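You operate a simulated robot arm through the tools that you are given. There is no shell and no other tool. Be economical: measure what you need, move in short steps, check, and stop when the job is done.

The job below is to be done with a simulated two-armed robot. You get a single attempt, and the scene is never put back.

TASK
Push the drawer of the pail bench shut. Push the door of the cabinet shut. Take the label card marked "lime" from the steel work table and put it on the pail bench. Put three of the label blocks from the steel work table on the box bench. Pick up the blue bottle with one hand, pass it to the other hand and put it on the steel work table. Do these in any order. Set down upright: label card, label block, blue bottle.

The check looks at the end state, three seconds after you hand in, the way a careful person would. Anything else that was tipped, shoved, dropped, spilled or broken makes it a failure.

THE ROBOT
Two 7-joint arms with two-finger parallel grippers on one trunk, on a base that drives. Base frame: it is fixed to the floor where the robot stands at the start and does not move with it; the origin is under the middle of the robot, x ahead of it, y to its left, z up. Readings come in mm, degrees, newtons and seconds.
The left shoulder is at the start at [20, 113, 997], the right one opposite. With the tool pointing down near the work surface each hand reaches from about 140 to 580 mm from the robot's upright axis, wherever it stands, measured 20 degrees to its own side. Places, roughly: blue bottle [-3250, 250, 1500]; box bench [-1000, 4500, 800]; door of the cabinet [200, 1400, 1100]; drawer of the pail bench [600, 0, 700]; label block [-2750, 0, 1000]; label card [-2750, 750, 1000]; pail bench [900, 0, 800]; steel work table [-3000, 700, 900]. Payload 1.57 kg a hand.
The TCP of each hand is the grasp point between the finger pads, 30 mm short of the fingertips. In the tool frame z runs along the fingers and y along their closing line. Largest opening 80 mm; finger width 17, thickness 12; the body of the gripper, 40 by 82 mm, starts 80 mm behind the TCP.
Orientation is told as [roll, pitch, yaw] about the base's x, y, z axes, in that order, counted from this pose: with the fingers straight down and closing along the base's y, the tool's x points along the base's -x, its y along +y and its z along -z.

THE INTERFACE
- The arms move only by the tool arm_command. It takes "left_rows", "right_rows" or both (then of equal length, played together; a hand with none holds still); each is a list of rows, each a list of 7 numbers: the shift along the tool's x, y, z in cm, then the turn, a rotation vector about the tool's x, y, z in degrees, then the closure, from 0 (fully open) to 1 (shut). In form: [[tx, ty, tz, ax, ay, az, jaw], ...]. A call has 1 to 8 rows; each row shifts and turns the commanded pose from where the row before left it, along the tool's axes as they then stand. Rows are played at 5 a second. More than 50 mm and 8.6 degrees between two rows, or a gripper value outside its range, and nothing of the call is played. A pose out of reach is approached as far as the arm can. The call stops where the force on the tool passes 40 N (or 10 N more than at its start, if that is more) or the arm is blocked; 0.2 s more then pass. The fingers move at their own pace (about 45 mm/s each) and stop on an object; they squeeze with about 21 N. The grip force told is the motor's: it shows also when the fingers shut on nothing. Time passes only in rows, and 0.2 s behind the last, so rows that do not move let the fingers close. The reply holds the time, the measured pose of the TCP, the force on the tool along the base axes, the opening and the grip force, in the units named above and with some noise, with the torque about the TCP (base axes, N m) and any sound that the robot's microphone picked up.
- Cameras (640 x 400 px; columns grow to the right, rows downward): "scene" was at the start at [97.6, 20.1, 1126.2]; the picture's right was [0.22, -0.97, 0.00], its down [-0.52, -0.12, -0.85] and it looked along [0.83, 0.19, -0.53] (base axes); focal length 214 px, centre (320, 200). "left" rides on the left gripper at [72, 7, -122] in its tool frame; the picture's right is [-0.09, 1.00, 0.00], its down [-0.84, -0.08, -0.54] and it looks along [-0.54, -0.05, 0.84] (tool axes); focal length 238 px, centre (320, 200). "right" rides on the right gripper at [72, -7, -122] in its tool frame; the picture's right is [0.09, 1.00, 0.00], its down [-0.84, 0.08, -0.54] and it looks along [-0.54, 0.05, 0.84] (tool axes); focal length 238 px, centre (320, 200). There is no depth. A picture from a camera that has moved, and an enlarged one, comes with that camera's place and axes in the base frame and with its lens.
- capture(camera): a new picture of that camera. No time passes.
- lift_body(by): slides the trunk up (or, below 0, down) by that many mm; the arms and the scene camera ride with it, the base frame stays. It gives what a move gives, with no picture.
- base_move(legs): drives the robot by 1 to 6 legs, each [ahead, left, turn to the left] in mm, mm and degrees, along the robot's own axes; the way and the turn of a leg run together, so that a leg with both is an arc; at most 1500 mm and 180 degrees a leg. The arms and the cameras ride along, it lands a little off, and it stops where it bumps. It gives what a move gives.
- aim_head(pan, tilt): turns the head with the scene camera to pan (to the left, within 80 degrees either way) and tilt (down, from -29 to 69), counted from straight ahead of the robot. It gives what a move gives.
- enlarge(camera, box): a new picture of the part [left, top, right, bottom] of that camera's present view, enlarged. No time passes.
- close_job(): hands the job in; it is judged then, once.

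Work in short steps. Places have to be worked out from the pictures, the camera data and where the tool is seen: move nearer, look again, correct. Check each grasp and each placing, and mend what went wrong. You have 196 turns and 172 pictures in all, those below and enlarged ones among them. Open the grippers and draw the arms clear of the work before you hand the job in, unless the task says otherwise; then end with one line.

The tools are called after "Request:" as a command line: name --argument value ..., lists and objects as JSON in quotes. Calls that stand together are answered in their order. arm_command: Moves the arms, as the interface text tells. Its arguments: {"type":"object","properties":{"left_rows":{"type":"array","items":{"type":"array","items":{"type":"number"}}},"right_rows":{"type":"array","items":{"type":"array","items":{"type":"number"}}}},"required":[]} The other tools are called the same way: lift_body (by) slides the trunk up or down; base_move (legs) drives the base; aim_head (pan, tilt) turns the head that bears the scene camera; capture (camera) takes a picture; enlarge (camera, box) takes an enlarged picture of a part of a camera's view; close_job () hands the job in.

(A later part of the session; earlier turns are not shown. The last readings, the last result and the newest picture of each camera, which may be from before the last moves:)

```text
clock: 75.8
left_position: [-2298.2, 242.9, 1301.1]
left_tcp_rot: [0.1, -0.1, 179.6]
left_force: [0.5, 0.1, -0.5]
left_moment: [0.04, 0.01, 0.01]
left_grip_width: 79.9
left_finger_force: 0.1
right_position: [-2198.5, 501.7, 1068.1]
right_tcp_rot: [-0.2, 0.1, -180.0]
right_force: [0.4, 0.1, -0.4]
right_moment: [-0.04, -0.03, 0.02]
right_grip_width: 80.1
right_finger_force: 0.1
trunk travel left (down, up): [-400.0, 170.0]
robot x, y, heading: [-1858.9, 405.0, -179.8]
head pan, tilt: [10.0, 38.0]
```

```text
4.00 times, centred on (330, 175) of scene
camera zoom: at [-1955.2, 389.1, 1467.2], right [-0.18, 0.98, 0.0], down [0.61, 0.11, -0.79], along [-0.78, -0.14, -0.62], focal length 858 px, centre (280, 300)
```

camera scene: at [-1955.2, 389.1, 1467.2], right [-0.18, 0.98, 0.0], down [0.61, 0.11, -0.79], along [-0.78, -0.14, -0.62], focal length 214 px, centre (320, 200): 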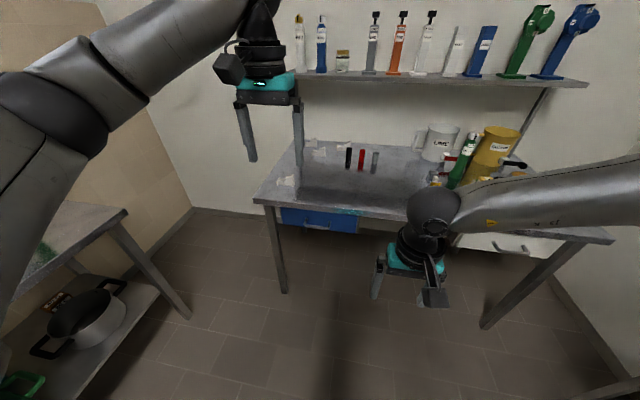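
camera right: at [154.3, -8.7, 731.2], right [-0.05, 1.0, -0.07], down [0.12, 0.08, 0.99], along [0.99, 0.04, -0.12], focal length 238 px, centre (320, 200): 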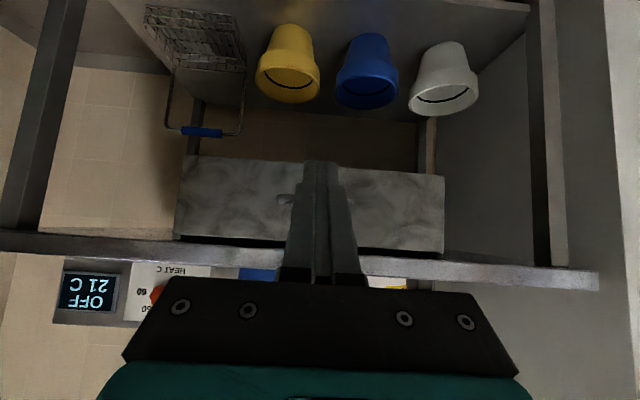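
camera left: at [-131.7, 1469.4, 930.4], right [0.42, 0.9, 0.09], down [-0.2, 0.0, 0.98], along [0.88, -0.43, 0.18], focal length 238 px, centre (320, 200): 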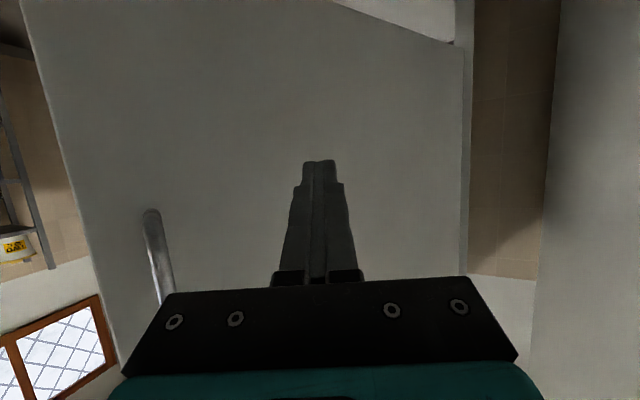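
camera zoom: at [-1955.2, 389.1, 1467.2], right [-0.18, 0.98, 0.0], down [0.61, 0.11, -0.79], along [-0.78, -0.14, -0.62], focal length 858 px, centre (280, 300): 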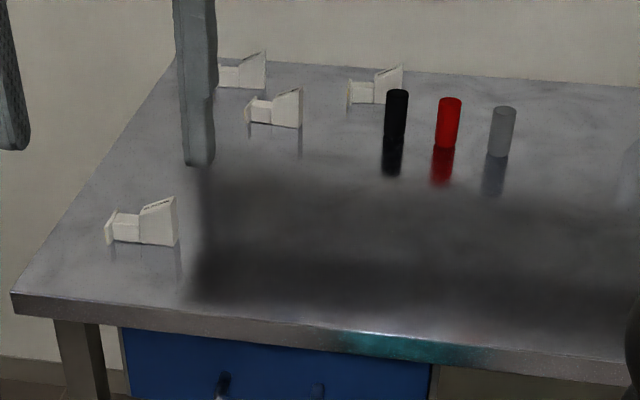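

Blocks are the white pieces (nearest about [-2754, 92]). The bottle triangulates to about [-3213, 168], standing on the shelf at z≈1310, top ≈1528. I first take the bottle: raise trunk and turn the left hand to point forward.

Request:
lift_body --by 100

Request:
arm_command --left_rows '[[0, 0, 0, 0, -8.5, 0, 0], [0, 0, 0, 0, -8.5, 0, 0], [0, 0, 0, 0, -8.5, 0, 0], [0, 0, 0, 0, -8.5, 0, 0], [0, 0, 0, 0, -8.5, 0, 0], [0, 0, 0, 0, -8.5, 0, 0], [-2, 0, 2.5, 0, -8.5, 0, 0], [-2, 0, 3, 0, -8.5, 0, 0]]'

Request:
arm_command --left_rows '[[-1, 0, 3, 0, -7.3, 0, 0], [0, 0, 3, 0, -7.3, 0, 0], [0, 0, 3, 0, -7.3, 0, 0]]'

Request:
aim_head --pan 15 --tilt 20

Request:
capture --camera "scene"

Request:
capture --camera "left"

```text
clock: 77.1
left_position: [-2298.7, 243.8, 1400.1]
left_tcp_rot: [-0.1, 0.0, 179.6]
left_force: [0.2, 0.2, -0.6]
left_moment: [0.0, 0.03, -0.02]
left_grip_width: 80.0
left_finger_force: 0.1
right_position: [-2198.4, 502.4, 1167.1]
right_tcp_rot: [-0.2, 0.0, -180.1]
right_force: [0.7, 0.5, -0.4]
right_moment: [0.01, 0.02, 0.01]
right_grip_width: 80.2
right_finger_force: 0.1
trunk travel left (down, up): [-500.0, 70.0]
robot x, y, heading: [-1862.2, 403.4, -179.8]
head pan, tilt: [10.0, 38.0]
```

```text
clock: 78.9
left_position: [-2367.0, 244.8, 1403.0]
left_tcp_rot: [0.0, -68.0, 179.6]
left_force: [-0.5, -0.3, 0.3]
left_moment: [-0.01, 0.0, 0.01]
left_grip_width: 79.9
left_finger_force: 0.0
right_position: [-2198.1, 502.1, 1167.0]
right_tcp_rot: [-0.2, 0.2, -180.0]
right_force: [0.0, 0.7, -0.4]
right_moment: [0.02, -0.05, 0.03]
right_grip_width: 80.3
right_finger_force: 0.0
trunk travel left (down, up): [-500.0, 70.0]
robot x, y, heading: [-1859.1, 408.6, -179.6]
head pan, tilt: [10.0, 38.0]
```

```text
clock: 79.7
left_position: [-2457.7, 245.2, 1389.5]
left_tcp_rot: [26.7, -89.9, 153.0]
left_force: [-0.4, 0.0, 0.1]
left_moment: [-0.01, 0.0, 0.03]
left_grip_width: 79.9
left_finger_force: 0.0
right_position: [-2199.6, 502.0, 1166.1]
right_tcp_rot: [-0.2, -0.1, 180.0]
right_force: [-0.3, 0.7, 0.2]
right_moment: [-0.01, -0.02, 0.01]
right_grip_width: 79.8
right_finger_force: 0.0
trunk travel left (down, up): [-500.0, 70.0]
robot x, y, heading: [-1861.7, 407.2, -179.8]
head pan, tilt: [10.0, 38.0]
```

```text
clock: 80.5
left_position: [-2456.7, 246.2, 1390.3]
left_tcp_rot: [-2.1, -89.8, -178.3]
left_force: [0.5, 0.0, 0.1]
left_moment: [-0.01, -0.04, 0.0]
left_grip_width: 80.1
left_finger_force: 0.0
right_position: [-2198.8, 502.5, 1166.7]
right_tcp_rot: [-0.2, -0.1, -180.0]
right_force: [0.3, 1.0, -0.7]
right_moment: [0.01, -0.05, 0.01]
right_grip_width: 80.0
right_finger_force: 0.1
trunk travel left (down, up): [-500.0, 70.0]
robot x, y, heading: [-1863.9, 403.4, -179.8]
head pan, tilt: [15.0, 20.0]
```

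```text
142 pictures are left
camera scene: at [-1960.3, 380.1, 1595.5], right [-0.26, 0.96, 0.0], down [0.33, 0.09, -0.94], along [-0.91, -0.25, -0.34], focal length 214 px, centre (320, 200)
```

scene: 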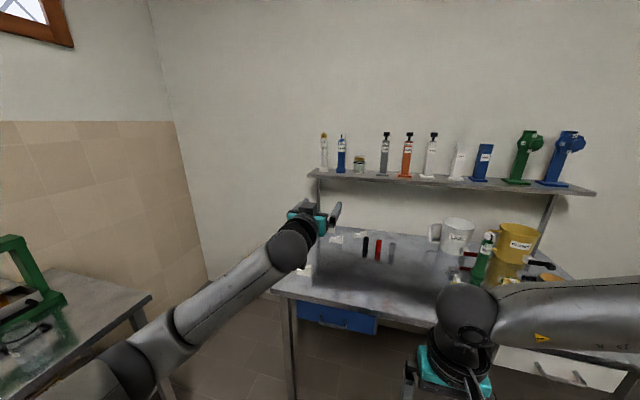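

```text
141 pictures are left
camera left: at [-2334.7, 238.5, 1317.6], right [-0.01, -1.0, 0.09], down [0.54, 0.07, 0.84], along [-0.84, 0.06, 0.54], focal length 238 px, centre (320, 200)
```

left: 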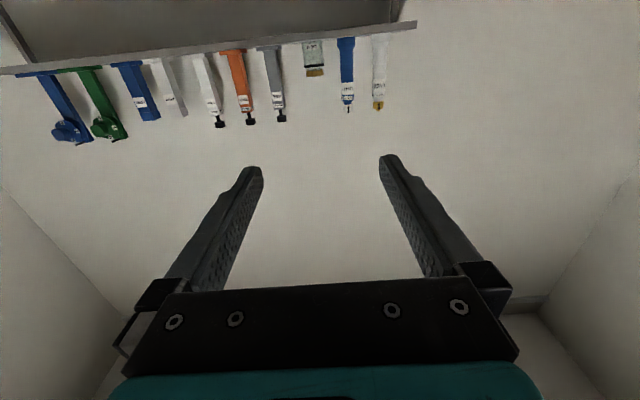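

Hand points forward. I extend it in free space to learn the reach before driving in; also raise TCP a bit to z≈1415.

Request:
arm_command --left_rows '[[-0.6, 0, 4.5, 0, 0, 0, 0], [-0.6, 0, 4.5, 0, 0, 0, 0], [-0.6, 0, 4.5, 0, 0, 0, 0], [-0.6, 0, 4.5, 0, 0, 0, 0], [0, 0, 4.5, 0, 0, 0, 0]]'

Request:
base_move --legs '[[0, 80, 0], [200, 0, 0]]'

Request:
capture --camera "left"

Request:
aim_head --pan 0 --tilt 60

Request:
capture --camera "scene"

```text
clock: 81.7
left_position: [-2652.9, 246.9, 1413.8]
left_tcp_rot: [-175.5, -89.8, -5.2]
left_force: [-0.2, -0.1, 2.2]
left_moment: [-0.01, -0.1, -0.01]
left_grip_width: 80.2
left_finger_force: 0.0
left hand out of reach, approached as far as the arm can: row 5
right_position: [-2199.7, 500.9, 1165.5]
right_tcp_rot: [-0.3, 0.1, -180.0]
right_force: [-1.5, 0.1, 0.4]
right_moment: [0.01, -0.04, -0.04]
right_grip_width: 80.0
right_finger_force: 0.1
trunk travel left (down, up): [-500.0, 70.0]
robot x, y, heading: [-1859.8, 405.3, -179.7]
head pan, tilt: [15.0, 20.0]
```

```text
clock: 84.0
left_position: [-2848.0, 165.8, 1409.6]
left_tcp_rot: [1.1, -89.8, 178.5]
left_force: [0.1, 0.0, 0.9]
left_moment: [0.01, 0.03, -0.01]
left_grip_width: 80.1
left_finger_force: 0.0
right_position: [-2396.2, 422.0, 1165.8]
right_tcp_rot: [-0.2, 0.0, -179.8]
right_force: [-0.7, -0.2, 0.4]
right_moment: [-0.02, 0.0, 0.0]
right_grip_width: 80.0
right_finger_force: 0.0
trunk travel left (down, up): [-500.0, 70.0]
robot x, y, heading: [-2056.9, 324.4, -179.8]
head pan, tilt: [15.0, 20.0]
```

```text
140 pictures are left
camera left: at [-2725.2, 158.7, 1337.3], right [-0.01, -1.0, 0.09], down [0.54, 0.07, 0.84], along [-0.84, 0.05, 0.54], focal length 238 px, centre (320, 200)
```

left: 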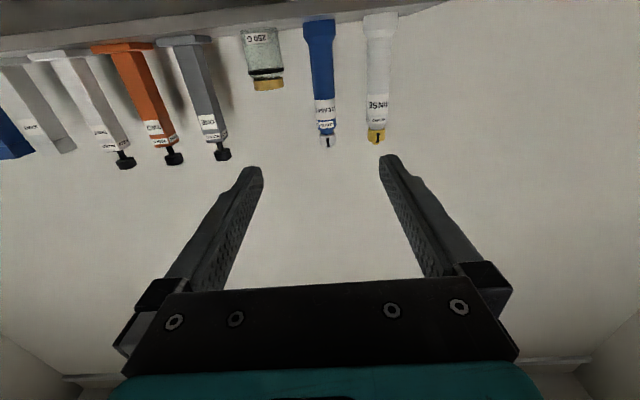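

```text
clock: 85.0
left_position: [-2846.8, 164.8, 1410.7]
left_tcp_rot: [-0.4, -89.8, -179.8]
left_force: [0.3, -0.1, 0.0]
left_moment: [0.01, -0.02, -0.01]
left_grip_width: 79.8
left_finger_force: 0.1
right_position: [-2395.0, 421.4, 1167.4]
right_tcp_rot: [-0.2, 0.0, -179.8]
right_force: [0.0, -0.2, -0.7]
right_moment: [-0.02, 0.02, 0.02]
right_grip_width: 79.8
right_finger_force: 0.1
trunk travel left (down, up): [-500.0, 70.0]
robot x, y, heading: [-2055.7, 325.3, -179.7]
head pan, tilt: [0.0, 60.0]
```

```text
139 pictures are left
camera scene: at [-2133.4, 324.0, 1537.4], right [-0.01, 1.0, 0.0], down [0.87, 0.01, -0.5], along [-0.5, 0.0, -0.87], focal length 214 px, centre (320, 200)
```

scene: 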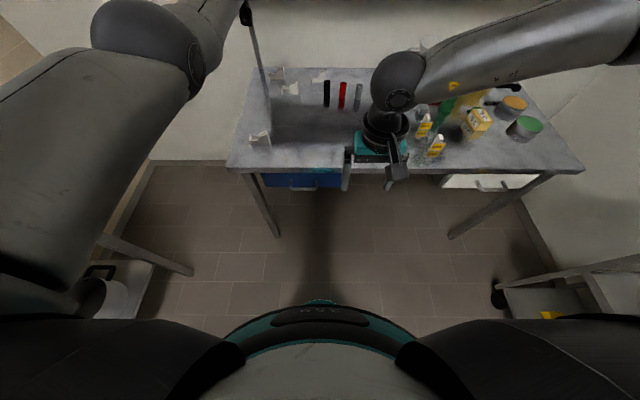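

Reach ahead is about 790 mm; bottle at y≈160, z 1303–1519. I drive 270 mm further and check.

Request:
base_move --legs '[[270, 4, 0]]'

Request:
capture --camera "left"

Request:
capture --camera "scene"

```text
clock: 87.0
left_position: [-3118.4, 154.9, 1409.5]
left_tcp_rot: [-0.8, -89.8, -179.3]
left_force: [-0.6, 0.2, -0.4]
left_moment: [-0.05, 0.01, 0.0]
left_grip_width: 80.0
left_finger_force: 0.0
right_position: [-2666.9, 413.6, 1165.9]
right_tcp_rot: [-0.2, -0.1, -179.7]
right_force: [-0.5, 0.0, -0.2]
right_moment: [0.0, -0.03, -0.02]
right_grip_width: 80.2
right_finger_force: 0.1
trunk travel left (down, up): [-500.0, 70.0]
robot x, y, heading: [-2324.8, 315.8, -179.4]
head pan, tilt: [0.0, 60.0]
```

```text
138 pictures are left
camera left: at [-2995.6, 149.3, 1337.4], right [0.0, -1.0, 0.09], down [0.54, 0.08, 0.84], along [-0.84, 0.05, 0.54], focal length 238 px, centre (320, 200)
```

left: 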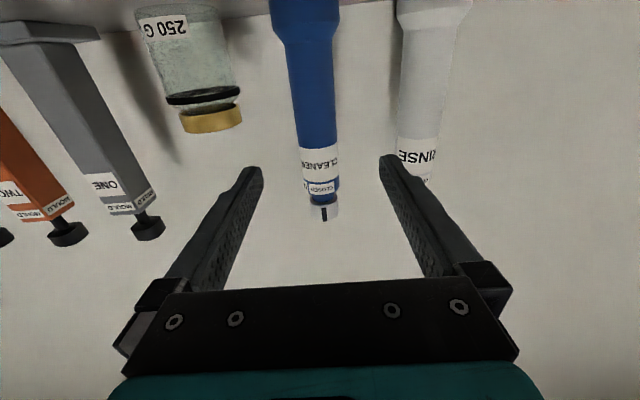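

```text
137 pictures are left
camera scene: at [-2405.0, 317.2, 1537.3], right [-0.01, 1.0, 0.0], down [0.87, 0.01, -0.5], along [-0.5, -0.01, -0.87], focal length 214 px, centre (320, 200)
```

scene: 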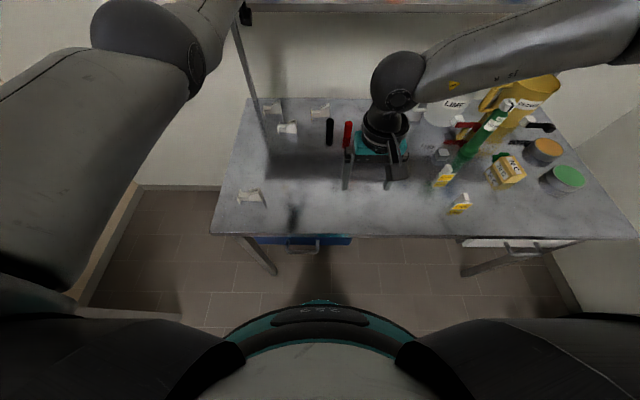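

Bottle lies between the fingers' lines, at y≈162 (TCP 155). I drive the last 100 mm with a 6 mm shift right.

Request:
base_move --legs '[[100, -7, 0]]'

Request:
capture --camera "left"

```text
clock: 88.1
left_position: [-3216.6, 161.6, 1410.9]
left_tcp_rot: [-0.1, -89.8, -179.8]
left_force: [-0.8, 0.8, -0.7]
left_moment: [0.03, 0.01, 0.03]
left_grip_width: 79.9
left_finger_force: 0.1
right_position: [-2767.3, 419.8, 1167.0]
right_tcp_rot: [-0.2, 0.0, -179.6]
right_force: [0.2, -1.0, -0.3]
right_moment: [0.0, -0.04, 0.01]
right_grip_width: 79.6
right_finger_force: 0.2
trunk travel left (down, up): [-500.0, 70.0]
robot x, y, heading: [-2428.9, 320.7, -179.3]
head pan, tilt: [0.0, 60.0]
```

```text
136 pictures are left
camera left: at [-3095.1, 154.9, 1337.5], right [0.0, -1.0, 0.09], down [0.54, 0.08, 0.84], along [-0.84, 0.05, 0.54], focal length 238 px, centre (320, 200)
```

left: 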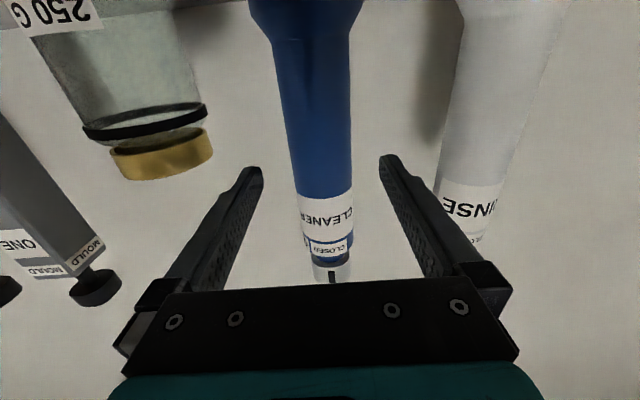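

Several cues put the bottle's axis near x -3245, so I advance 22 mm more, then close.

Request:
base_move --legs '[[22, 0, 0]]'

Request:
capture --camera "left"

```text
clock: 88.9
left_position: [-3238.0, 160.7, 1410.7]
left_tcp_rot: [-1.0, -89.9, -178.9]
left_force: [0.3, 0.4, 0.6]
left_moment: [0.0, 0.02, 0.0]
left_grip_width: 79.7
left_finger_force: 0.1
right_position: [-2787.6, 419.7, 1166.3]
right_tcp_rot: [-0.1, 0.0, -179.6]
right_force: [-0.5, 0.8, 0.4]
right_moment: [0.0, -0.06, -0.01]
right_grip_width: 80.1
right_finger_force: 0.0
trunk travel left (down, up): [-500.0, 70.0]
robot x, y, heading: [-2449.7, 321.7, -179.6]
head pan, tilt: [0.0, 60.0]
```

```text
135 pictures are left
camera left: at [-3116.4, 154.5, 1337.8], right [0.0, -1.0, 0.09], down [0.54, 0.08, 0.84], along [-0.84, 0.05, 0.54], focal length 238 px, centre (320, 200)
```

left: 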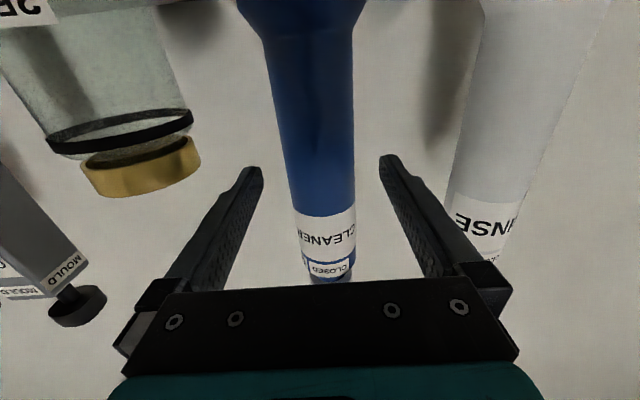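

Front of the bottle is around -3239; I nudge 10 mm further and close.

Request:
base_move --legs '[[10, 0, 0]]'

Request:
arm_command --left_rows '[[0, 0, 0, 0, 0, 0, 1], [0, 0, 0, 0, 0, 0, 1], [0, 0, 0, 0, 0, 0, 1], [0, 0, 0, 0, 0, 0, 1], [0, 0, 0, 0, 0, 0, 1]]'

Request:
capture --camera "left"

```text
clock: 89.7
left_position: [-3247.8, 161.4, 1411.2]
left_tcp_rot: [-1.1, -89.9, -178.8]
left_force: [-0.3, -0.3, 0.7]
left_moment: [0.01, -0.01, 0.01]
left_grip_width: 79.9
left_finger_force: 0.1
right_position: [-2797.4, 418.9, 1166.8]
right_tcp_rot: [-0.2, 0.0, -179.7]
right_force: [-0.4, 0.5, 0.2]
right_moment: [-0.01, 0.03, 0.01]
right_grip_width: 79.9
right_finger_force: 0.1
trunk travel left (down, up): [-500.0, 70.0]
robot x, y, heading: [-2459.2, 324.4, -179.3]
head pan, tilt: [0.0, 60.0]
```

```text
clock: 90.8
left_position: [-3249.2, 160.9, 1410.8]
left_tcp_rot: [-1.9, -89.9, -178.2]
left_force: [-0.1, -0.5, 0.8]
left_moment: [-0.03, 0.08, 0.03]
left_grip_width: 43.2
left_finger_force: 20.8
right_position: [-2798.3, 418.6, 1165.6]
right_tcp_rot: [-0.2, 0.0, -179.5]
right_force: [-0.7, 0.3, 0.4]
right_moment: [-0.01, -0.02, 0.0]
right_grip_width: 80.1
right_finger_force: 0.1
trunk travel left (down, up): [-500.0, 70.0]
robot x, y, heading: [-2459.0, 322.5, -179.0]
head pan, tilt: [0.0, 60.0]
```

```text
134 pictures are left
camera left: at [-3126.3, 154.2, 1338.3], right [0.0, -1.0, 0.09], down [0.54, 0.08, 0.84], along [-0.84, 0.05, 0.54], focal length 238 px, centre (320, 200)
```

left: 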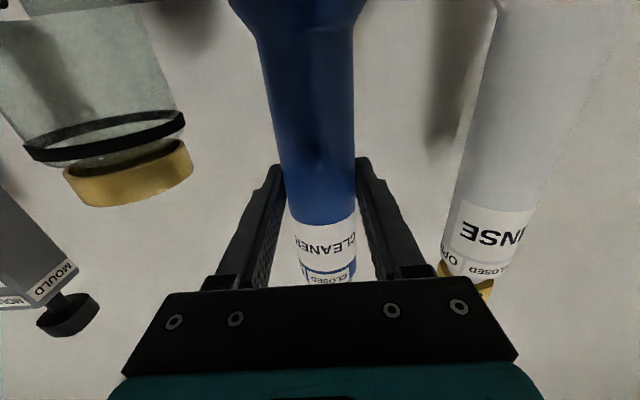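

Gripped at 43 mm. I lift 50 mm with the trunk, then back away from the shelf.

Request:
lift_body --by 50

Request:
base_move --legs '[[-420, 0, 0]]'

Request:
aim_head --pan 10 --tilt 35

Request:
capture --camera "scene"

Request:
capture --camera "left"

```text
clock: 91.8
left_position: [-3249.6, 159.8, 1460.9]
left_tcp_rot: [-2.8, -89.9, -177.2]
left_force: [-0.9, -0.7, -1.9]
left_moment: [-0.04, -0.05, -0.02]
left_grip_width: 43.0
left_finger_force: 21.6
right_position: [-2797.7, 419.3, 1217.7]
right_tcp_rot: [-0.2, 0.0, -179.5]
right_force: [-0.2, 0.4, 0.6]
right_moment: [-0.01, 0.01, 0.03]
right_grip_width: 79.9
right_finger_force: 0.0
trunk travel left (down, up): [-550.0, 20.0]
robot x, y, heading: [-2458.1, 321.8, -179.4]
head pan, tilt: [0.0, 60.0]
```

```text
clock: 94.4
left_position: [-2820.0, 164.8, 1461.4]
left_tcp_rot: [-1.4, -89.9, -178.6]
left_force: [0.1, 0.0, -2.6]
left_moment: [-0.02, -0.02, 0.01]
left_grip_width: 42.9
left_finger_force: 20.9
right_position: [-2369.3, 423.4, 1216.9]
right_tcp_rot: [-0.2, 0.0, -179.5]
right_force: [0.5, 0.3, 0.7]
right_moment: [-0.01, 0.02, 0.0]
right_grip_width: 80.1
right_finger_force: 0.1
trunk travel left (down, up): [-550.0, 20.0]
robot x, y, heading: [-2032.5, 331.0, -179.4]
head pan, tilt: [0.0, 60.0]
```

```text
clock: 95.3
left_position: [-2819.8, 165.0, 1461.3]
left_tcp_rot: [-0.7, -89.8, -179.2]
left_force: [-0.5, -0.2, -2.1]
left_moment: [0.04, 0.0, 0.0]
left_grip_width: 43.1
left_finger_force: 21.0
right_position: [-2369.3, 423.9, 1215.7]
right_tcp_rot: [-0.2, 0.0, -179.5]
right_force: [-0.5, 0.1, -0.5]
right_moment: [0.0, -0.01, 0.01]
right_grip_width: 80.2
right_finger_force: 0.1
trunk travel left (down, up): [-550.0, 20.0]
robot x, y, heading: [-2032.0, 326.9, -179.3]
head pan, tilt: [10.0, 35.0]
```

```text
133 pictures are left
camera scene: at [-2127.2, 312.1, 1621.6], right [-0.19, 0.98, 0.0], down [0.56, 0.11, -0.82], along [-0.8, -0.15, -0.57], focal length 214 px, centre (320, 200)
```

scene: 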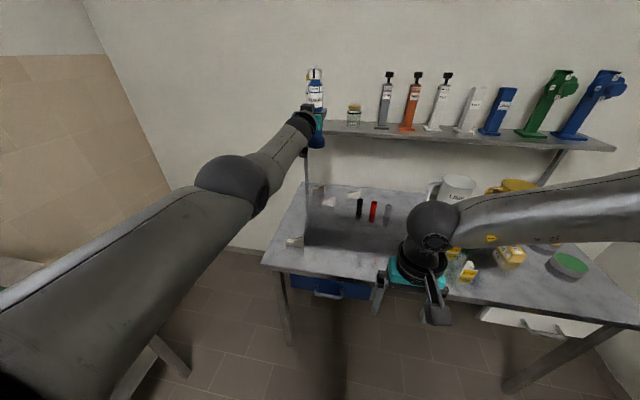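

```text
132 pictures are left
camera left: at [-2697.6, 158.7, 1387.5], right [0.0, -1.0, 0.09], down [0.54, 0.08, 0.84], along [-0.84, 0.05, 0.54], focal length 238 px, centre (320, 200)
```

left: 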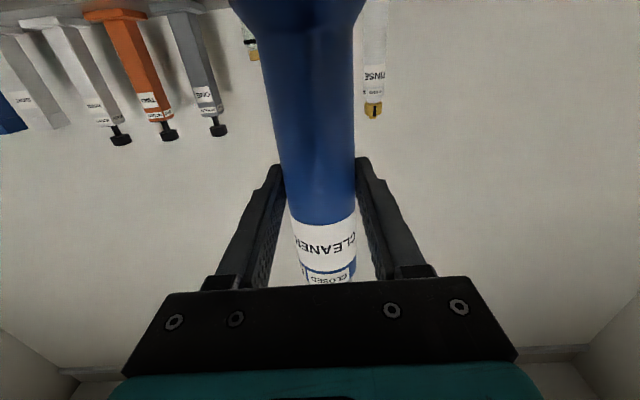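

The bottle is held well. I bring it back and centred for the handover (retract, lower, towards the middle).

Request:
arm_command --left_rows '[[1.6, -1.7, -3.6, 0, 0, 0, 1], [1.6, -1.7, -3.6, 0, 0, 0, 1], [1.6, -1.7, -3.6, 0, 0, 0, 1], [1.6, -1.7, -3.6, 0, 0, 0, 1], [1.6, -1.7, -3.6, 0, 0, 0, 1], [1.6, -1.7, -3.6, 0, 0, 0, 1]]'

Request:
capture --camera "scene"

```text
clock: 96.7
left_position: [-2605.9, 250.5, 1367.7]
left_tcp_rot: [108.1, -88.1, 72.9]
left_force: [0.8, -0.3, -2.3]
left_moment: [-0.01, -0.02, 0.0]
left_grip_width: 43.2
left_finger_force: 20.8
right_position: [-2368.7, 423.8, 1217.1]
right_tcp_rot: [-0.3, 0.1, -179.5]
right_force: [-0.7, -1.1, 0.8]
right_moment: [0.02, -0.01, -0.02]
right_grip_width: 80.0
right_finger_force: 0.1
trunk travel left (down, up): [-550.0, 20.0]
robot x, y, heading: [-2034.5, 327.5, -179.3]
head pan, tilt: [10.0, 35.0]
```

```text
131 pictures are left
camera scene: at [-2126.0, 311.4, 1621.7], right [-0.19, 0.98, 0.0], down [0.56, 0.11, -0.82], along [-0.81, -0.15, -0.57], focal length 214 px, centre (320, 200)
```

scene: 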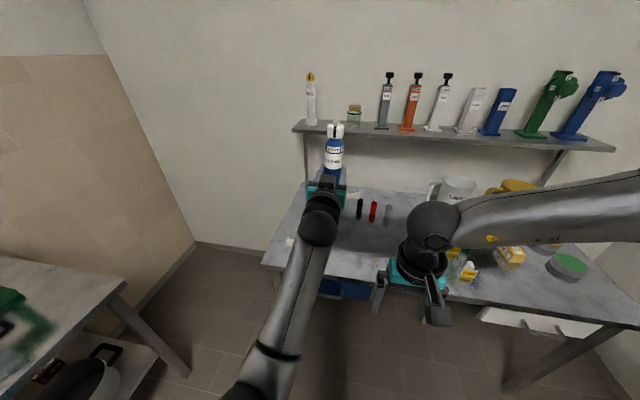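

Bottle now about [-2612, 250], base z≈1262. I bring it a little nearer and to the middle, while raising the right hand.

Request:
arm_command --left_rows '[[0, -1.5, -2, 0, 0, 0, 1], [0, -1.5, -2, 0, 0, 0, 1], [0, -1.5, -2, 0, 0, 0, 1], [0, -1.5, -2, 0, 0, 0, 1], [0, 0, 0, 0, 0, 0, 1], [0, 0, 0, 0, 0, 0, 1], [0, 0, 0, 0, 0, 0, 1], [0, 0, 0, 0, 0, 0, 1]]' --right_rows '[[0, 0, -4, 0, 0, 0, 0], [0, 0, -4, 0, 0, 0, 0], [0, 0, -4, 0, 0, 0, 0], [0, 0, -4, 0, 0, 0, 0], [0, 0, -4, 0, 0, 0, 0], [0, 0, -4, 0, 0, 0, 0], [0, 0, -4, 0, 0, 0, 0], [0, 0, -4, 0, 0, 0, 0]]'

Request:
capture --camera "scene"

```text
clock: 97.3
left_position: [-2585.0, 251.9, 1410.8]
left_tcp_rot: [128.1, -78.1, 55.1]
left_force: [-0.2, -0.1, -2.2]
left_moment: [-0.01, 0.03, 0.01]
left_grip_width: 43.0
left_finger_force: 20.8
right_position: [-2369.9, 424.1, 1299.3]
right_tcp_rot: [-0.3, -0.1, -179.7]
right_force: [0.9, -0.4, 0.7]
right_moment: [0.0, -0.02, -0.01]
right_grip_width: 79.9
right_finger_force: 0.0
trunk travel left (down, up): [-550.0, 20.0]
robot x, y, heading: [-2031.8, 326.3, -179.3]
head pan, tilt: [10.0, 35.0]
stopped in row 3 (left hand): the arm was blocked; the commanded pose is now the measured one
```

```text
130 pictures are left
camera scene: at [-2127.2, 312.2, 1621.6], right [-0.19, 0.98, 0.0], down [0.56, 0.11, -0.82], along [-0.8, -0.15, -0.57], focal length 214 px, centre (320, 200)
```

scene: 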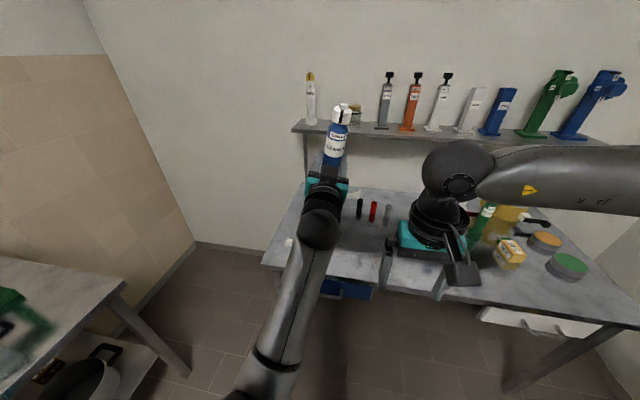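

The left arm met a joint limit and tilted slightly. I move it back ahead/down and restore its orientation, keeping the right hand still.

Request:
arm_command --left_rows '[[2.3, -0.4, 1.2, 0, 0, 0, 1], [2.3, -0.4, 1.4, 1.6, 3.5, -4.75, 1], [0, 0, 0.5, 1.6, 3.5, -4.75, 1], [0, -1, 0, 0, 0, 0, 1], [0, -1.5, 0, 0, 0, 0, 1]]'

Request:
capture --camera "scene"

```text
clock: 98.8
left_position: [-2623.6, 235.8, 1348.3]
left_tcp_rot: [85.1, -83.4, 97.1]
left_force: [0.2, 0.3, -1.5]
left_moment: [0.02, -0.03, 0.02]
left_grip_width: 43.0
left_finger_force: 20.5
right_position: [-2369.8, 421.7, 1297.8]
right_tcp_rot: [-0.2, 0.0, -179.5]
right_force: [0.1, -0.3, -0.1]
right_moment: [-0.01, -0.05, 0.02]
right_grip_width: 79.9
right_finger_force: 0.1
trunk travel left (down, up): [-550.0, 20.0]
robot x, y, heading: [-2027.5, 327.9, -179.3]
head pan, tilt: [10.0, 35.0]
stopped in row 5 (left hand): the arm was blocked; the commanded pose is now the measured one
```

```text
129 pictures are left
camera scene: at [-2126.9, 312.0, 1621.7], right [-0.19, 0.98, 0.0], down [0.56, 0.11, -0.82], along [-0.8, -0.15, -0.57], focal length 214 px, centre (320, 200)
```

scene: 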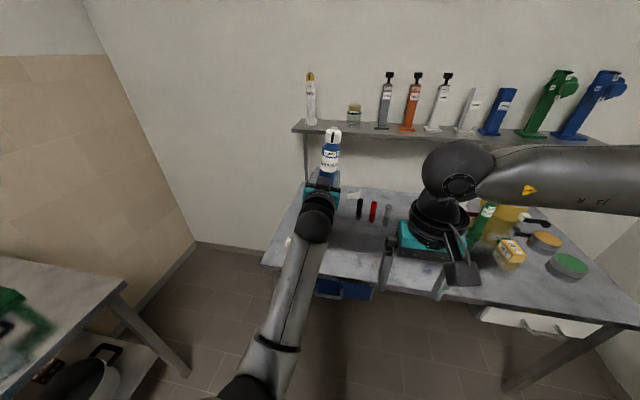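

Moving right is what blocks the left arm. I extend it again to relax it and take out the ~6.5° roll.

Request:
arm_command --left_rows '[[0, 0.5, 3, 0, 0, 0, 1], [-1, 0.5, 3, 0, 0, -3, 1], [-1, 0, 2, 0, -0.5, -3.5, 1]]'

Request:
capture --camera "left"

```text
clock: 99.5
left_position: [-2703.6, 227.1, 1370.8]
left_tcp_rot: [-96.8, -89.7, -81.0]
left_force: [0.1, -0.1, -3.0]
left_moment: [0.01, -0.03, 0.0]
left_grip_width: 43.2
left_finger_force: 21.0
right_position: [-2369.3, 423.1, 1299.1]
right_tcp_rot: [-0.2, 0.0, -179.5]
right_force: [0.2, -0.4, -0.7]
right_moment: [0.02, -0.04, 0.0]
right_grip_width: 79.7
right_finger_force: 0.1
trunk travel left (down, up): [-550.0, 20.0]
robot x, y, heading: [-2032.1, 328.9, -179.1]
head pan, tilt: [10.0, 35.0]
```

```text
128 pictures are left
camera left: at [-2581.2, 226.2, 1296.3], right [0.04, -1.0, 0.09], down [0.54, 0.09, 0.84], along [-0.84, 0.02, 0.54], focal length 238 px, centre (320, 200)
```

left: 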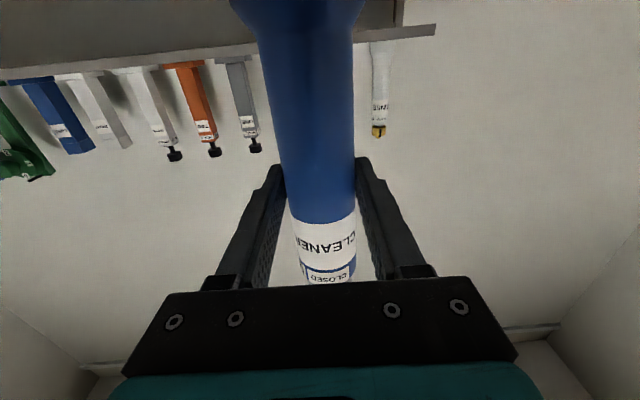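

Bottle is upright again at about [-2712, 227], base z≈1265. I now raise the right hand and turn it to point forward-left and down (pitch −60°, yaw +30°).

Request:
arm_command --right_rows '[[0, 0, -4, 0, 0, -7.5, 0], [0, 0, -4, 0, 0, -7.5, 0], [0, 0, -4, 0, 0, -7.5, 0], [0, 0, -4, 0, 0, -7.5, 0], [0, 0, 0, 0, -8.5, 0, 0], [0, 0, 0, 0, -8.5, 0, 0], [0, 0, 0, 0, -8.5, 0, 0]]'

Request:
arm_command --right_rows '[[-1, 0, 3, 0, -8.5, 0, 0], [-1, 0, 3, 0, -8.5, 0, 0], [-1, 0, 3, 0, -8.5, 0, 0], [-1, 0, 3, 0, -8.5, 0, 0]]'

Request:
aim_head --pan 0 --tilt 25

Request:
capture --camera "right"

Request:
capture --camera "scene"

```text
clock: 101.2
left_position: [-2702.0, 228.6, 1370.0]
left_tcp_rot: [-135.0, -89.7, -42.9]
left_force: [-0.1, -0.2, -1.5]
left_moment: [0.03, -0.01, 0.02]
left_grip_width: 43.0
left_finger_force: 21.0
right_position: [-2367.6, 422.9, 1457.9]
right_tcp_rot: [-0.1, -25.6, -149.5]
right_force: [0.9, -0.1, -0.3]
right_moment: [-0.02, 0.01, 0.04]
right_grip_width: 80.0
right_finger_force: 0.1
trunk travel left (down, up): [-550.0, 20.0]
robot x, y, heading: [-2029.8, 327.3, -179.3]
head pan, tilt: [10.0, 35.0]
```

```text
clock: 102.2
left_position: [-2703.3, 225.7, 1369.8]
left_tcp_rot: [-113.4, -89.9, -64.4]
left_force: [0.5, -0.3, -1.8]
left_moment: [0.04, -0.02, -0.03]
left_grip_width: 42.6
left_finger_force: 20.8
right_position: [-2460.5, 368.1, 1388.9]
right_tcp_rot: [-0.3, -59.4, -149.1]
right_force: [0.1, -0.1, -0.2]
right_moment: [-0.02, 0.0, 0.0]
right_grip_width: 80.0
right_finger_force: 0.1
trunk travel left (down, up): [-550.0, 20.0]
robot x, y, heading: [-2033.3, 330.0, -179.2]
head pan, tilt: [10.0, 35.0]
```

```text
clock: 102.9
left_position: [-2702.3, 226.8, 1370.5]
left_tcp_rot: [-121.7, -89.8, -56.2]
left_force: [0.5, -1.0, -2.4]
left_moment: [-0.03, 0.03, 0.01]
left_grip_width: 43.2
left_finger_force: 20.9
right_position: [-2458.0, 367.8, 1390.2]
right_tcp_rot: [-0.5, -59.4, -149.2]
right_force: [-0.1, 0.8, 0.8]
right_moment: [0.01, -0.01, 0.03]
right_grip_width: 79.9
right_finger_force: 0.2
trunk travel left (down, up): [-550.0, 20.0]
robot x, y, heading: [-2030.9, 328.2, -179.0]
head pan, tilt: [0.0, 25.0]
```

```text
127 pictures are left
camera right: at [-2340.7, 446.4, 1391.7], right [0.55, -0.83, -0.08], down [0.08, -0.05, 1.0], along [-0.83, -0.55, 0.04], focal length 238 px, centre (320, 200)
```

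right: 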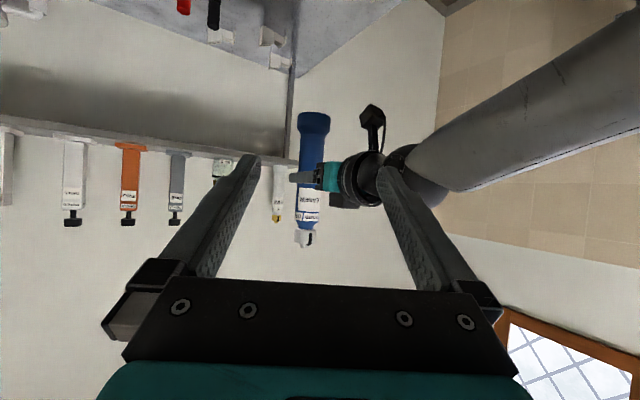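

```text
126 pictures are left
camera scene: at [-2132.5, 327.2, 1637.4], right [-0.01, 1.0, 0.0], down [0.42, 0.01, -0.91], along [-0.91, -0.01, -0.42], focal length 214 px, centre (320, 200)
```

scene: 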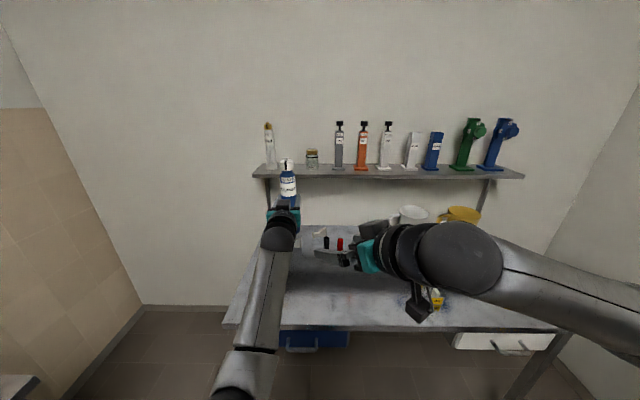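

The right camera shows the bottle clearly: axis about [-2707, 226], z 1256–1490, left fingers at 1370. I move the right hand to a pre-grasp point 120 mm before it.

Request:
arm_command --right_rows '[[-3.6, -0.1, 2.15, 0, 0, 0, 0], [-3.6, -0.1, 2.15, 0, 0, 0, 0], [-3.6, -0.1, 2.15, 0, 0, 0, 0], [-3.6, -0.1, 2.15, 0, 0, 0, 0], [-3.6, -0.1, 2.15, 0, 0, 0, 0]]'

Request:
capture --camera "right"

```text
clock: 104.1
left_position: [-2703.2, 226.0, 1369.2]
left_tcp_rot: [-110.0, -89.8, -67.7]
left_force: [-1.2, -0.8, -2.6]
left_moment: [0.01, -0.01, -0.03]
left_grip_width: 43.1
left_finger_force: 20.8
right_position: [-2619.9, 278.0, 1490.3]
right_tcp_rot: [-0.6, -59.4, -149.0]
right_force: [1.1, -0.1, 0.3]
right_moment: [0.03, 0.01, 0.0]
right_grip_width: 80.2
right_finger_force: 0.0
trunk travel left (down, up): [-550.0, 20.0]
robot x, y, heading: [-2029.2, 330.2, -179.0]
head pan, tilt: [0.0, 25.0]
```

```text
125 pictures are left
camera right: at [-2501.4, 356.2, 1492.0], right [0.55, -0.83, -0.08], down [0.08, -0.05, 1.0], along [-0.83, -0.55, 0.04], focal length 238 px, centre (320, 200)
```

right: 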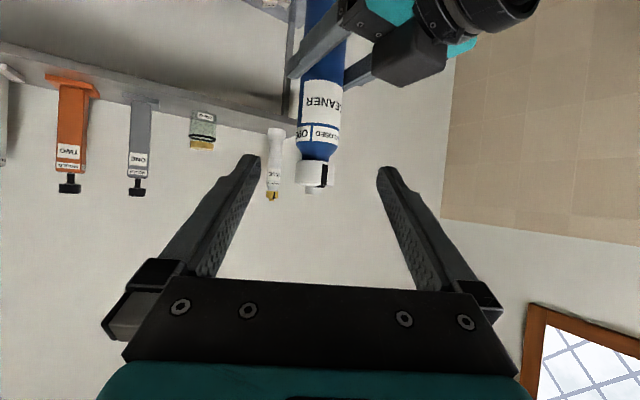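

Aligned. I advance along the fingers by 118 mm.

Request:
arm_command --right_rows '[[0, 0, 3, 0, 0, 0, 0], [0, 0, 3, 0, 0, 0, 0], [0, 0, 3, 0, 0, 0, 0], [0, 0, 2.8, 0, 0, 0, 0]]'

Request:
capture --camera "right"

Request:
enlarge --camera "scene" --box '[220, 120, 420, 245]'

```text
clock: 105.1
left_position: [-2702.1, 226.5, 1369.8]
left_tcp_rot: [-112.0, -89.8, -65.8]
left_force: [-0.8, -0.2, -1.9]
left_moment: [-0.02, -0.03, 0.01]
left_grip_width: 42.8
left_finger_force: 21.0
right_position: [-2707.9, 229.9, 1430.5]
right_tcp_rot: [-0.6, -59.5, -149.0]
right_force: [-0.7, -0.6, 0.2]
right_moment: [0.0, -0.01, -0.02]
right_grip_width: 80.0
right_finger_force: 0.0
trunk travel left (down, up): [-550.0, 20.0]
robot x, y, heading: [-2030.5, 326.2, -179.3]
head pan, tilt: [0.0, 25.0]
```

```text
124 pictures are left
camera right: at [-2588.7, 307.2, 1432.0], right [0.55, -0.83, -0.08], down [0.08, -0.05, 1.0], along [-0.83, -0.55, 0.04], focal length 238 px, centre (320, 200)
```

right: 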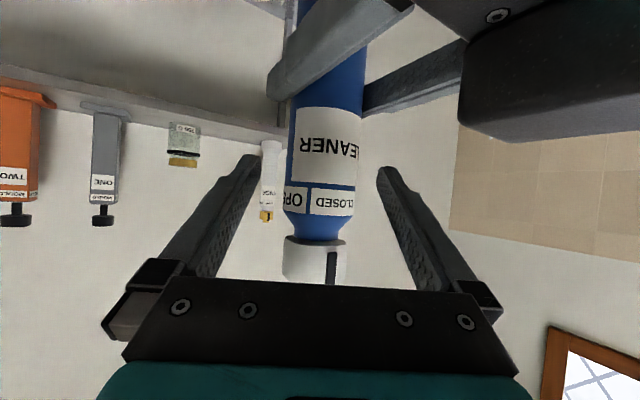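

```text
3.20 times, centred on (320, 182) of scene
camera zoom: at [-2132.9, 326.3, 1637.4], right [-0.01, 1.0, 0.0], down [0.42, 0.01, -0.91], along [-0.91, -0.01, -0.42], focal length 686 px, centre (320, 256)
```

zoom: 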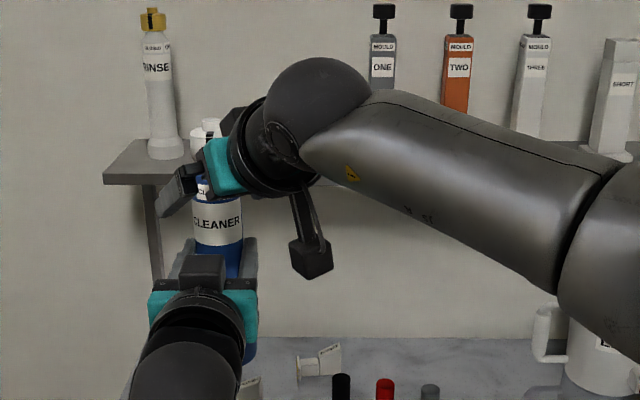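

The bottle's upper body is between the right fingers. I close the right hand.

Request:
arm_command --right_rows '[[0, 0, 0, 0, 0, 0, 1], [0, 0, 0, 0, 0, 0, 1], [0, 0, 0, 0, 0, 0, 1], [0, 0, 0, 0, 0, 0, 1], [0, 0, 0, 0, 0, 0, 1]]'

Request:
capture --camera "right"

```text
clock: 106.3
left_position: [-2703.2, 226.8, 1370.2]
left_tcp_rot: [-123.2, -89.8, -54.5]
left_force: [3.6, 0.5, -1.7]
left_moment: [-0.05, -0.02, -0.03]
left_grip_width: 43.1
left_finger_force: 21.2
right_position: [-2706.2, 230.8, 1430.4]
right_tcp_rot: [-0.4, -59.4, -149.2]
right_force: [-2.4, -0.4, 1.2]
right_moment: [0.01, 0.14, -0.06]
right_grip_width: 43.1
right_finger_force: 20.9
trunk travel left (down, up): [-550.0, 20.0]
robot x, y, heading: [-2030.7, 329.9, -179.2]
head pan, tilt: [0.0, 25.0]
```

```text
122 pictures are left
camera right: at [-2588.1, 308.3, 1432.2], right [0.55, -0.83, -0.08], down [0.08, -0.05, 1.0], along [-0.83, -0.55, 0.04], focal length 238 px, centre (320, 200)
```

right: 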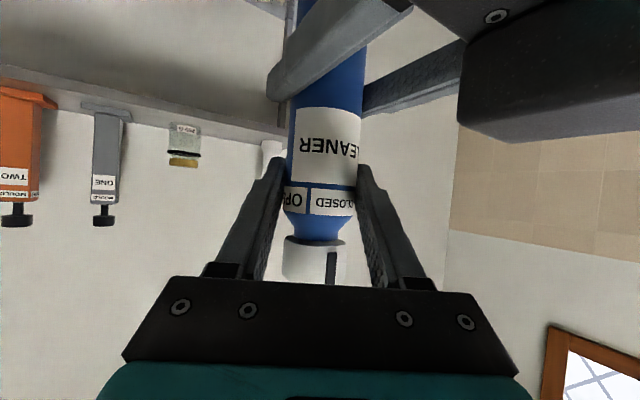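

Both hands hold it (43 mm each). I open the left hand, then draw it straight back 80 mm.

Request:
arm_command --left_rows '[[0, 0, 0, 0, 0, 0, 0], [0, 0, 0, 0, 0, 0, 0], [0, 0, 0, 0, 0, 0, 0], [0, 0, 0, 0, 0, 0, 0], [0, 0, -2, 0, 0, 0, 0], [0, 0, -2, 0, 0, 0, 0], [0, 0, -2, 0, 0, 0, 0], [0, 0, -2, 0, 0, 0, 0]]'

Request:
capture --camera "right"

```text
clock: 108.3
left_position: [-2628.1, 204.1, 1383.9]
left_tcp_rot: [122.0, -86.4, 62.0]
left_force: [-0.3, -0.4, -0.3]
left_moment: [0.01, -0.02, -0.02]
left_grip_width: 79.8
left_finger_force: 0.1
right_position: [-2707.1, 230.1, 1429.1]
right_tcp_rot: [-0.4, -59.3, -149.1]
right_force: [-0.7, -0.1, -0.6]
right_moment: [0.03, -0.01, 0.0]
right_grip_width: 42.8
right_finger_force: 20.5
trunk travel left (down, up): [-550.0, 20.0]
robot x, y, heading: [-2030.2, 331.4, -178.9]
head pan, tilt: [0.0, 25.0]
stopped in row 8 (left hand): the arm was blocked; the commanded pose is now the measured one
```

```text
121 pictures are left
camera right: at [-2588.4, 308.3, 1431.6], right [0.55, -0.83, -0.08], down [0.07, -0.05, 1.0], along [-0.83, -0.55, 0.04], focal length 238 px, centre (320, 200)
```

right: 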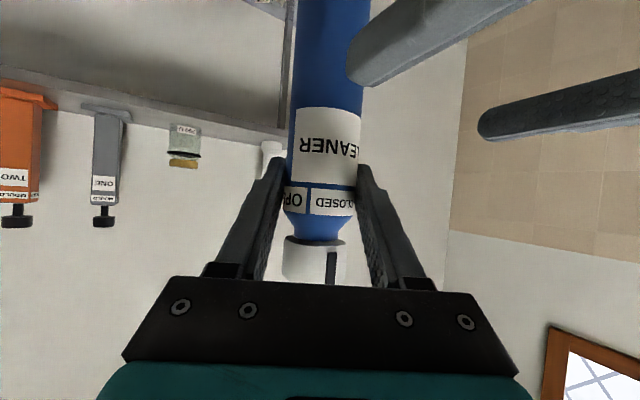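

The bottle is now in the right hand alone. I move it sideways to the right, away from the left hand, then straighten the left hand to point down.

Request:
arm_command --right_rows '[[0.6, -3.8, -1.0, 0, 0, 0, 1], [0.7, -3.8, -1.2, 0, 0, 0, 1], [0.8, -3.6, -1.4, 0, 0, 0, 1], [0.8, -3.6, -1.4, 0, 0, 0, 1]]'

Request:
arm_command --left_rows '[[0, 0, 0, 0, 8.5, 0, 0], [0, 0, 0, 0, 8.5, 0, 0], [0, 0, 0, 0, 8.5, 0, 0], [0, 0, 0, 0, 8.5, 0, 0], [0, 0, 0, 0, 8.5, 0, 0], [0, 0, 0, 0, 8.5, 0, 0], [0, 0, 0, 0, 8.5, 0, 0], [0, 0, 0, 0, 8.5, 0, 0]]'

Request:
arm_command --left_rows '[[0, 0, 0, 0, 8.5, 0, 0], [0, 0, 0, 0, 8.5, 0, 0]]'

Request:
capture --camera "scene"

```text
clock: 109.3
left_position: [-2627.9, 205.3, 1382.2]
left_tcp_rot: [122.6, -86.5, 61.5]
left_force: [-0.1, -0.4, -0.1]
left_moment: [0.02, 0.01, -0.05]
left_grip_width: 80.0
left_finger_force: 0.1
right_position: [-2729.1, 353.6, 1430.9]
right_tcp_rot: [-0.4, -59.4, -149.0]
right_force: [-0.4, -0.2, 0.0]
right_moment: [0.01, 0.0, -0.01]
right_grip_width: 43.2
right_finger_force: 21.0
right hand out of reach, approached as far as the arm can: row 4
trunk travel left (down, up): [-550.0, 20.0]
robot x, y, heading: [-2030.1, 329.1, -179.1]
head pan, tilt: [0.0, 25.0]
```

```text
clock: 111.1
left_position: [-2628.4, 205.2, 1382.9]
left_tcp_rot: [2.9, -23.6, -177.2]
left_force: [-0.4, -0.1, 0.3]
left_moment: [-0.01, -0.01, -0.01]
left_grip_width: 79.9
left_finger_force: 0.0
right_position: [-2729.7, 355.5, 1430.8]
right_tcp_rot: [-0.4, -59.4, -149.3]
right_force: [0.2, -0.1, 0.5]
right_moment: [-0.03, 0.0, -0.01]
right_grip_width: 43.2
right_finger_force: 21.0
trunk travel left (down, up): [-550.0, 20.0]
robot x, y, heading: [-2030.3, 331.8, -179.3]
head pan, tilt: [0.0, 25.0]
```

```text
clock: 111.7
left_position: [-2621.4, 206.4, 1382.1]
left_tcp_rot: [2.9, -7.0, -176.3]
left_force: [0.2, -1.0, -0.7]
left_moment: [-0.01, 0.02, 0.0]
left_grip_width: 80.0
left_finger_force: 0.0
left hand out of reach, approached as far as the arm can: row 2
right_position: [-2728.6, 355.6, 1431.9]
right_tcp_rot: [-0.4, -59.4, -149.2]
right_force: [0.5, -0.4, 0.2]
right_moment: [0.01, -0.03, -0.04]
right_grip_width: 43.2
right_finger_force: 21.2
trunk travel left (down, up): [-550.0, 20.0]
robot x, y, heading: [-2031.5, 329.2, -179.3]
head pan, tilt: [0.0, 25.0]
```

```text
120 pictures are left
camera scene: at [-2131.8, 327.1, 1637.5], right [-0.01, 1.0, 0.0], down [0.42, 0.01, -0.91], along [-0.91, -0.01, -0.42], focal length 214 px, centre (320, 200)
```

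scene: 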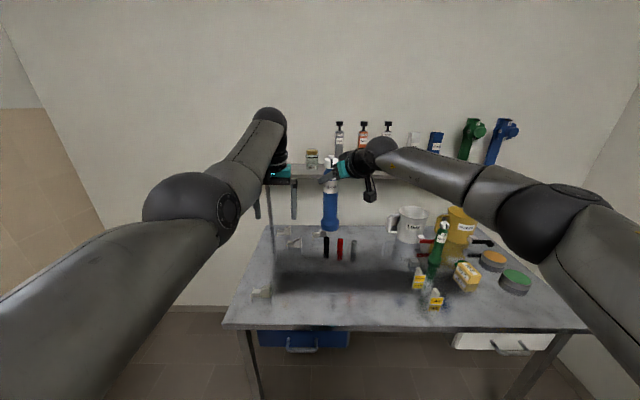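

Now I pull the left hand back and up, then shift the base so the bottle hangs over free table space near [-2770, 455].

Request:
arm_command --left_rows '[[3.5, 0, -3, 0, 0, 0, 0], [3.5, 0, -3, 0, 0, 0, 0], [3.5, 0, -3, 0, 0, 0, 0], [3.5, 0, -3, 0, 0, 0, 0]]'

Request:
base_move --legs '[[40, -100, 0]]'

Request:
lift_body --by -310

Request:
capture --camera "scene"

Request:
capture --camera "right"

```text
clock: 112.7
left_position: [-2570.2, 211.5, 1505.2]
left_tcp_rot: [2.9, -6.6, -176.4]
left_force: [0.2, 0.2, 0.1]
left_moment: [0.0, 0.01, 0.02]
left_grip_width: 80.0
left_finger_force: 0.0
left hand out of reach, approached as far as the arm can: row 2, 3, 4
right_position: [-2726.2, 356.2, 1431.7]
right_tcp_rot: [-0.5, -59.5, -149.2]
right_force: [0.0, -0.3, 0.5]
right_moment: [0.01, -0.01, -0.03]
right_grip_width: 43.1
right_finger_force: 21.3
trunk travel left (down, up): [-550.0, 20.0]
robot x, y, heading: [-2029.4, 331.0, -179.3]
head pan, tilt: [0.0, 25.0]
```

```text
clock: 113.8
left_position: [-2613.4, 309.5, 1504.8]
left_tcp_rot: [2.8, -6.7, -176.2]
left_force: [-0.4, 0.5, -0.2]
left_moment: [0.0, -0.01, 0.03]
left_grip_width: 80.0
left_finger_force: 0.2
right_position: [-2769.0, 452.1, 1431.1]
right_tcp_rot: [-0.4, -59.4, -149.1]
right_force: [0.0, -0.1, 0.4]
right_moment: [0.03, 0.0, -0.03]
right_grip_width: 43.4
right_finger_force: 20.9
trunk travel left (down, up): [-550.0, 20.0]
robot x, y, heading: [-2071.1, 425.8, -179.4]
head pan, tilt: [0.0, 25.0]
```

```text
clock: 116.9
left_position: [-2612.5, 308.2, 1196.2]
left_tcp_rot: [2.8, -6.8, -176.2]
left_force: [0.7, -0.6, 0.0]
left_moment: [0.02, 0.01, 0.01]
left_grip_width: 80.0
left_finger_force: 0.1
right_position: [-2768.3, 451.7, 1121.7]
right_tcp_rot: [-0.4, -59.5, -149.1]
right_force: [-0.3, 0.9, -0.7]
right_moment: [0.03, 0.0, 0.0]
right_grip_width: 43.0
right_finger_force: 20.7
trunk travel left (down, up): [-240.0, 330.0]
robot x, y, heading: [-2071.1, 426.7, -179.4]
head pan, tilt: [0.0, 25.0]
```

```text
119 pictures are left
camera scene: at [-2172.6, 424.8, 1327.5], right [-0.01, 1.0, 0.0], down [0.42, 0.01, -0.91], along [-0.91, -0.01, -0.42], focal length 214 px, centre (320, 200)
```

scene: 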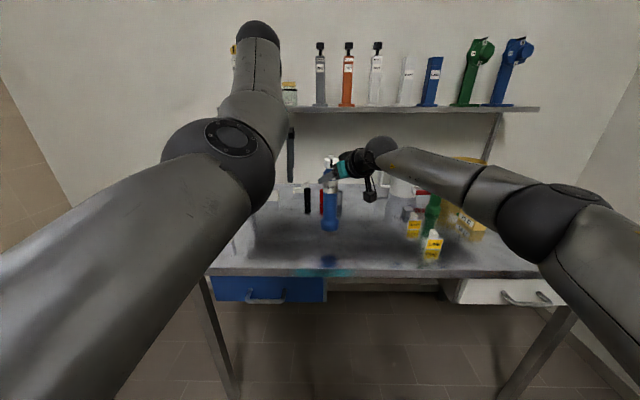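

```text
118 pictures are left
camera right: at [-2650.0, 529.5, 1123.0], right [0.55, -0.83, -0.08], down [0.08, -0.05, 1.0], along [-0.83, -0.55, 0.04], focal length 238 px, centre (320, 200)
```

right: 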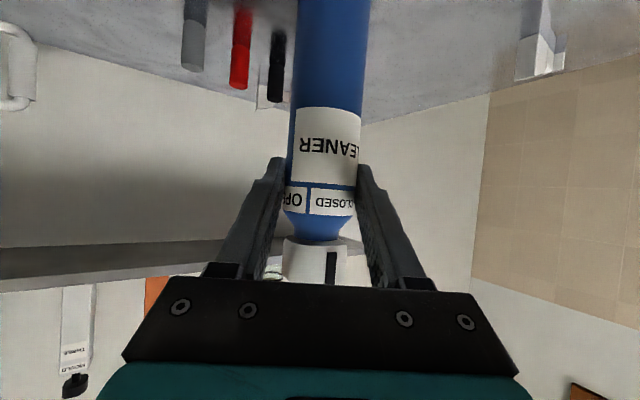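

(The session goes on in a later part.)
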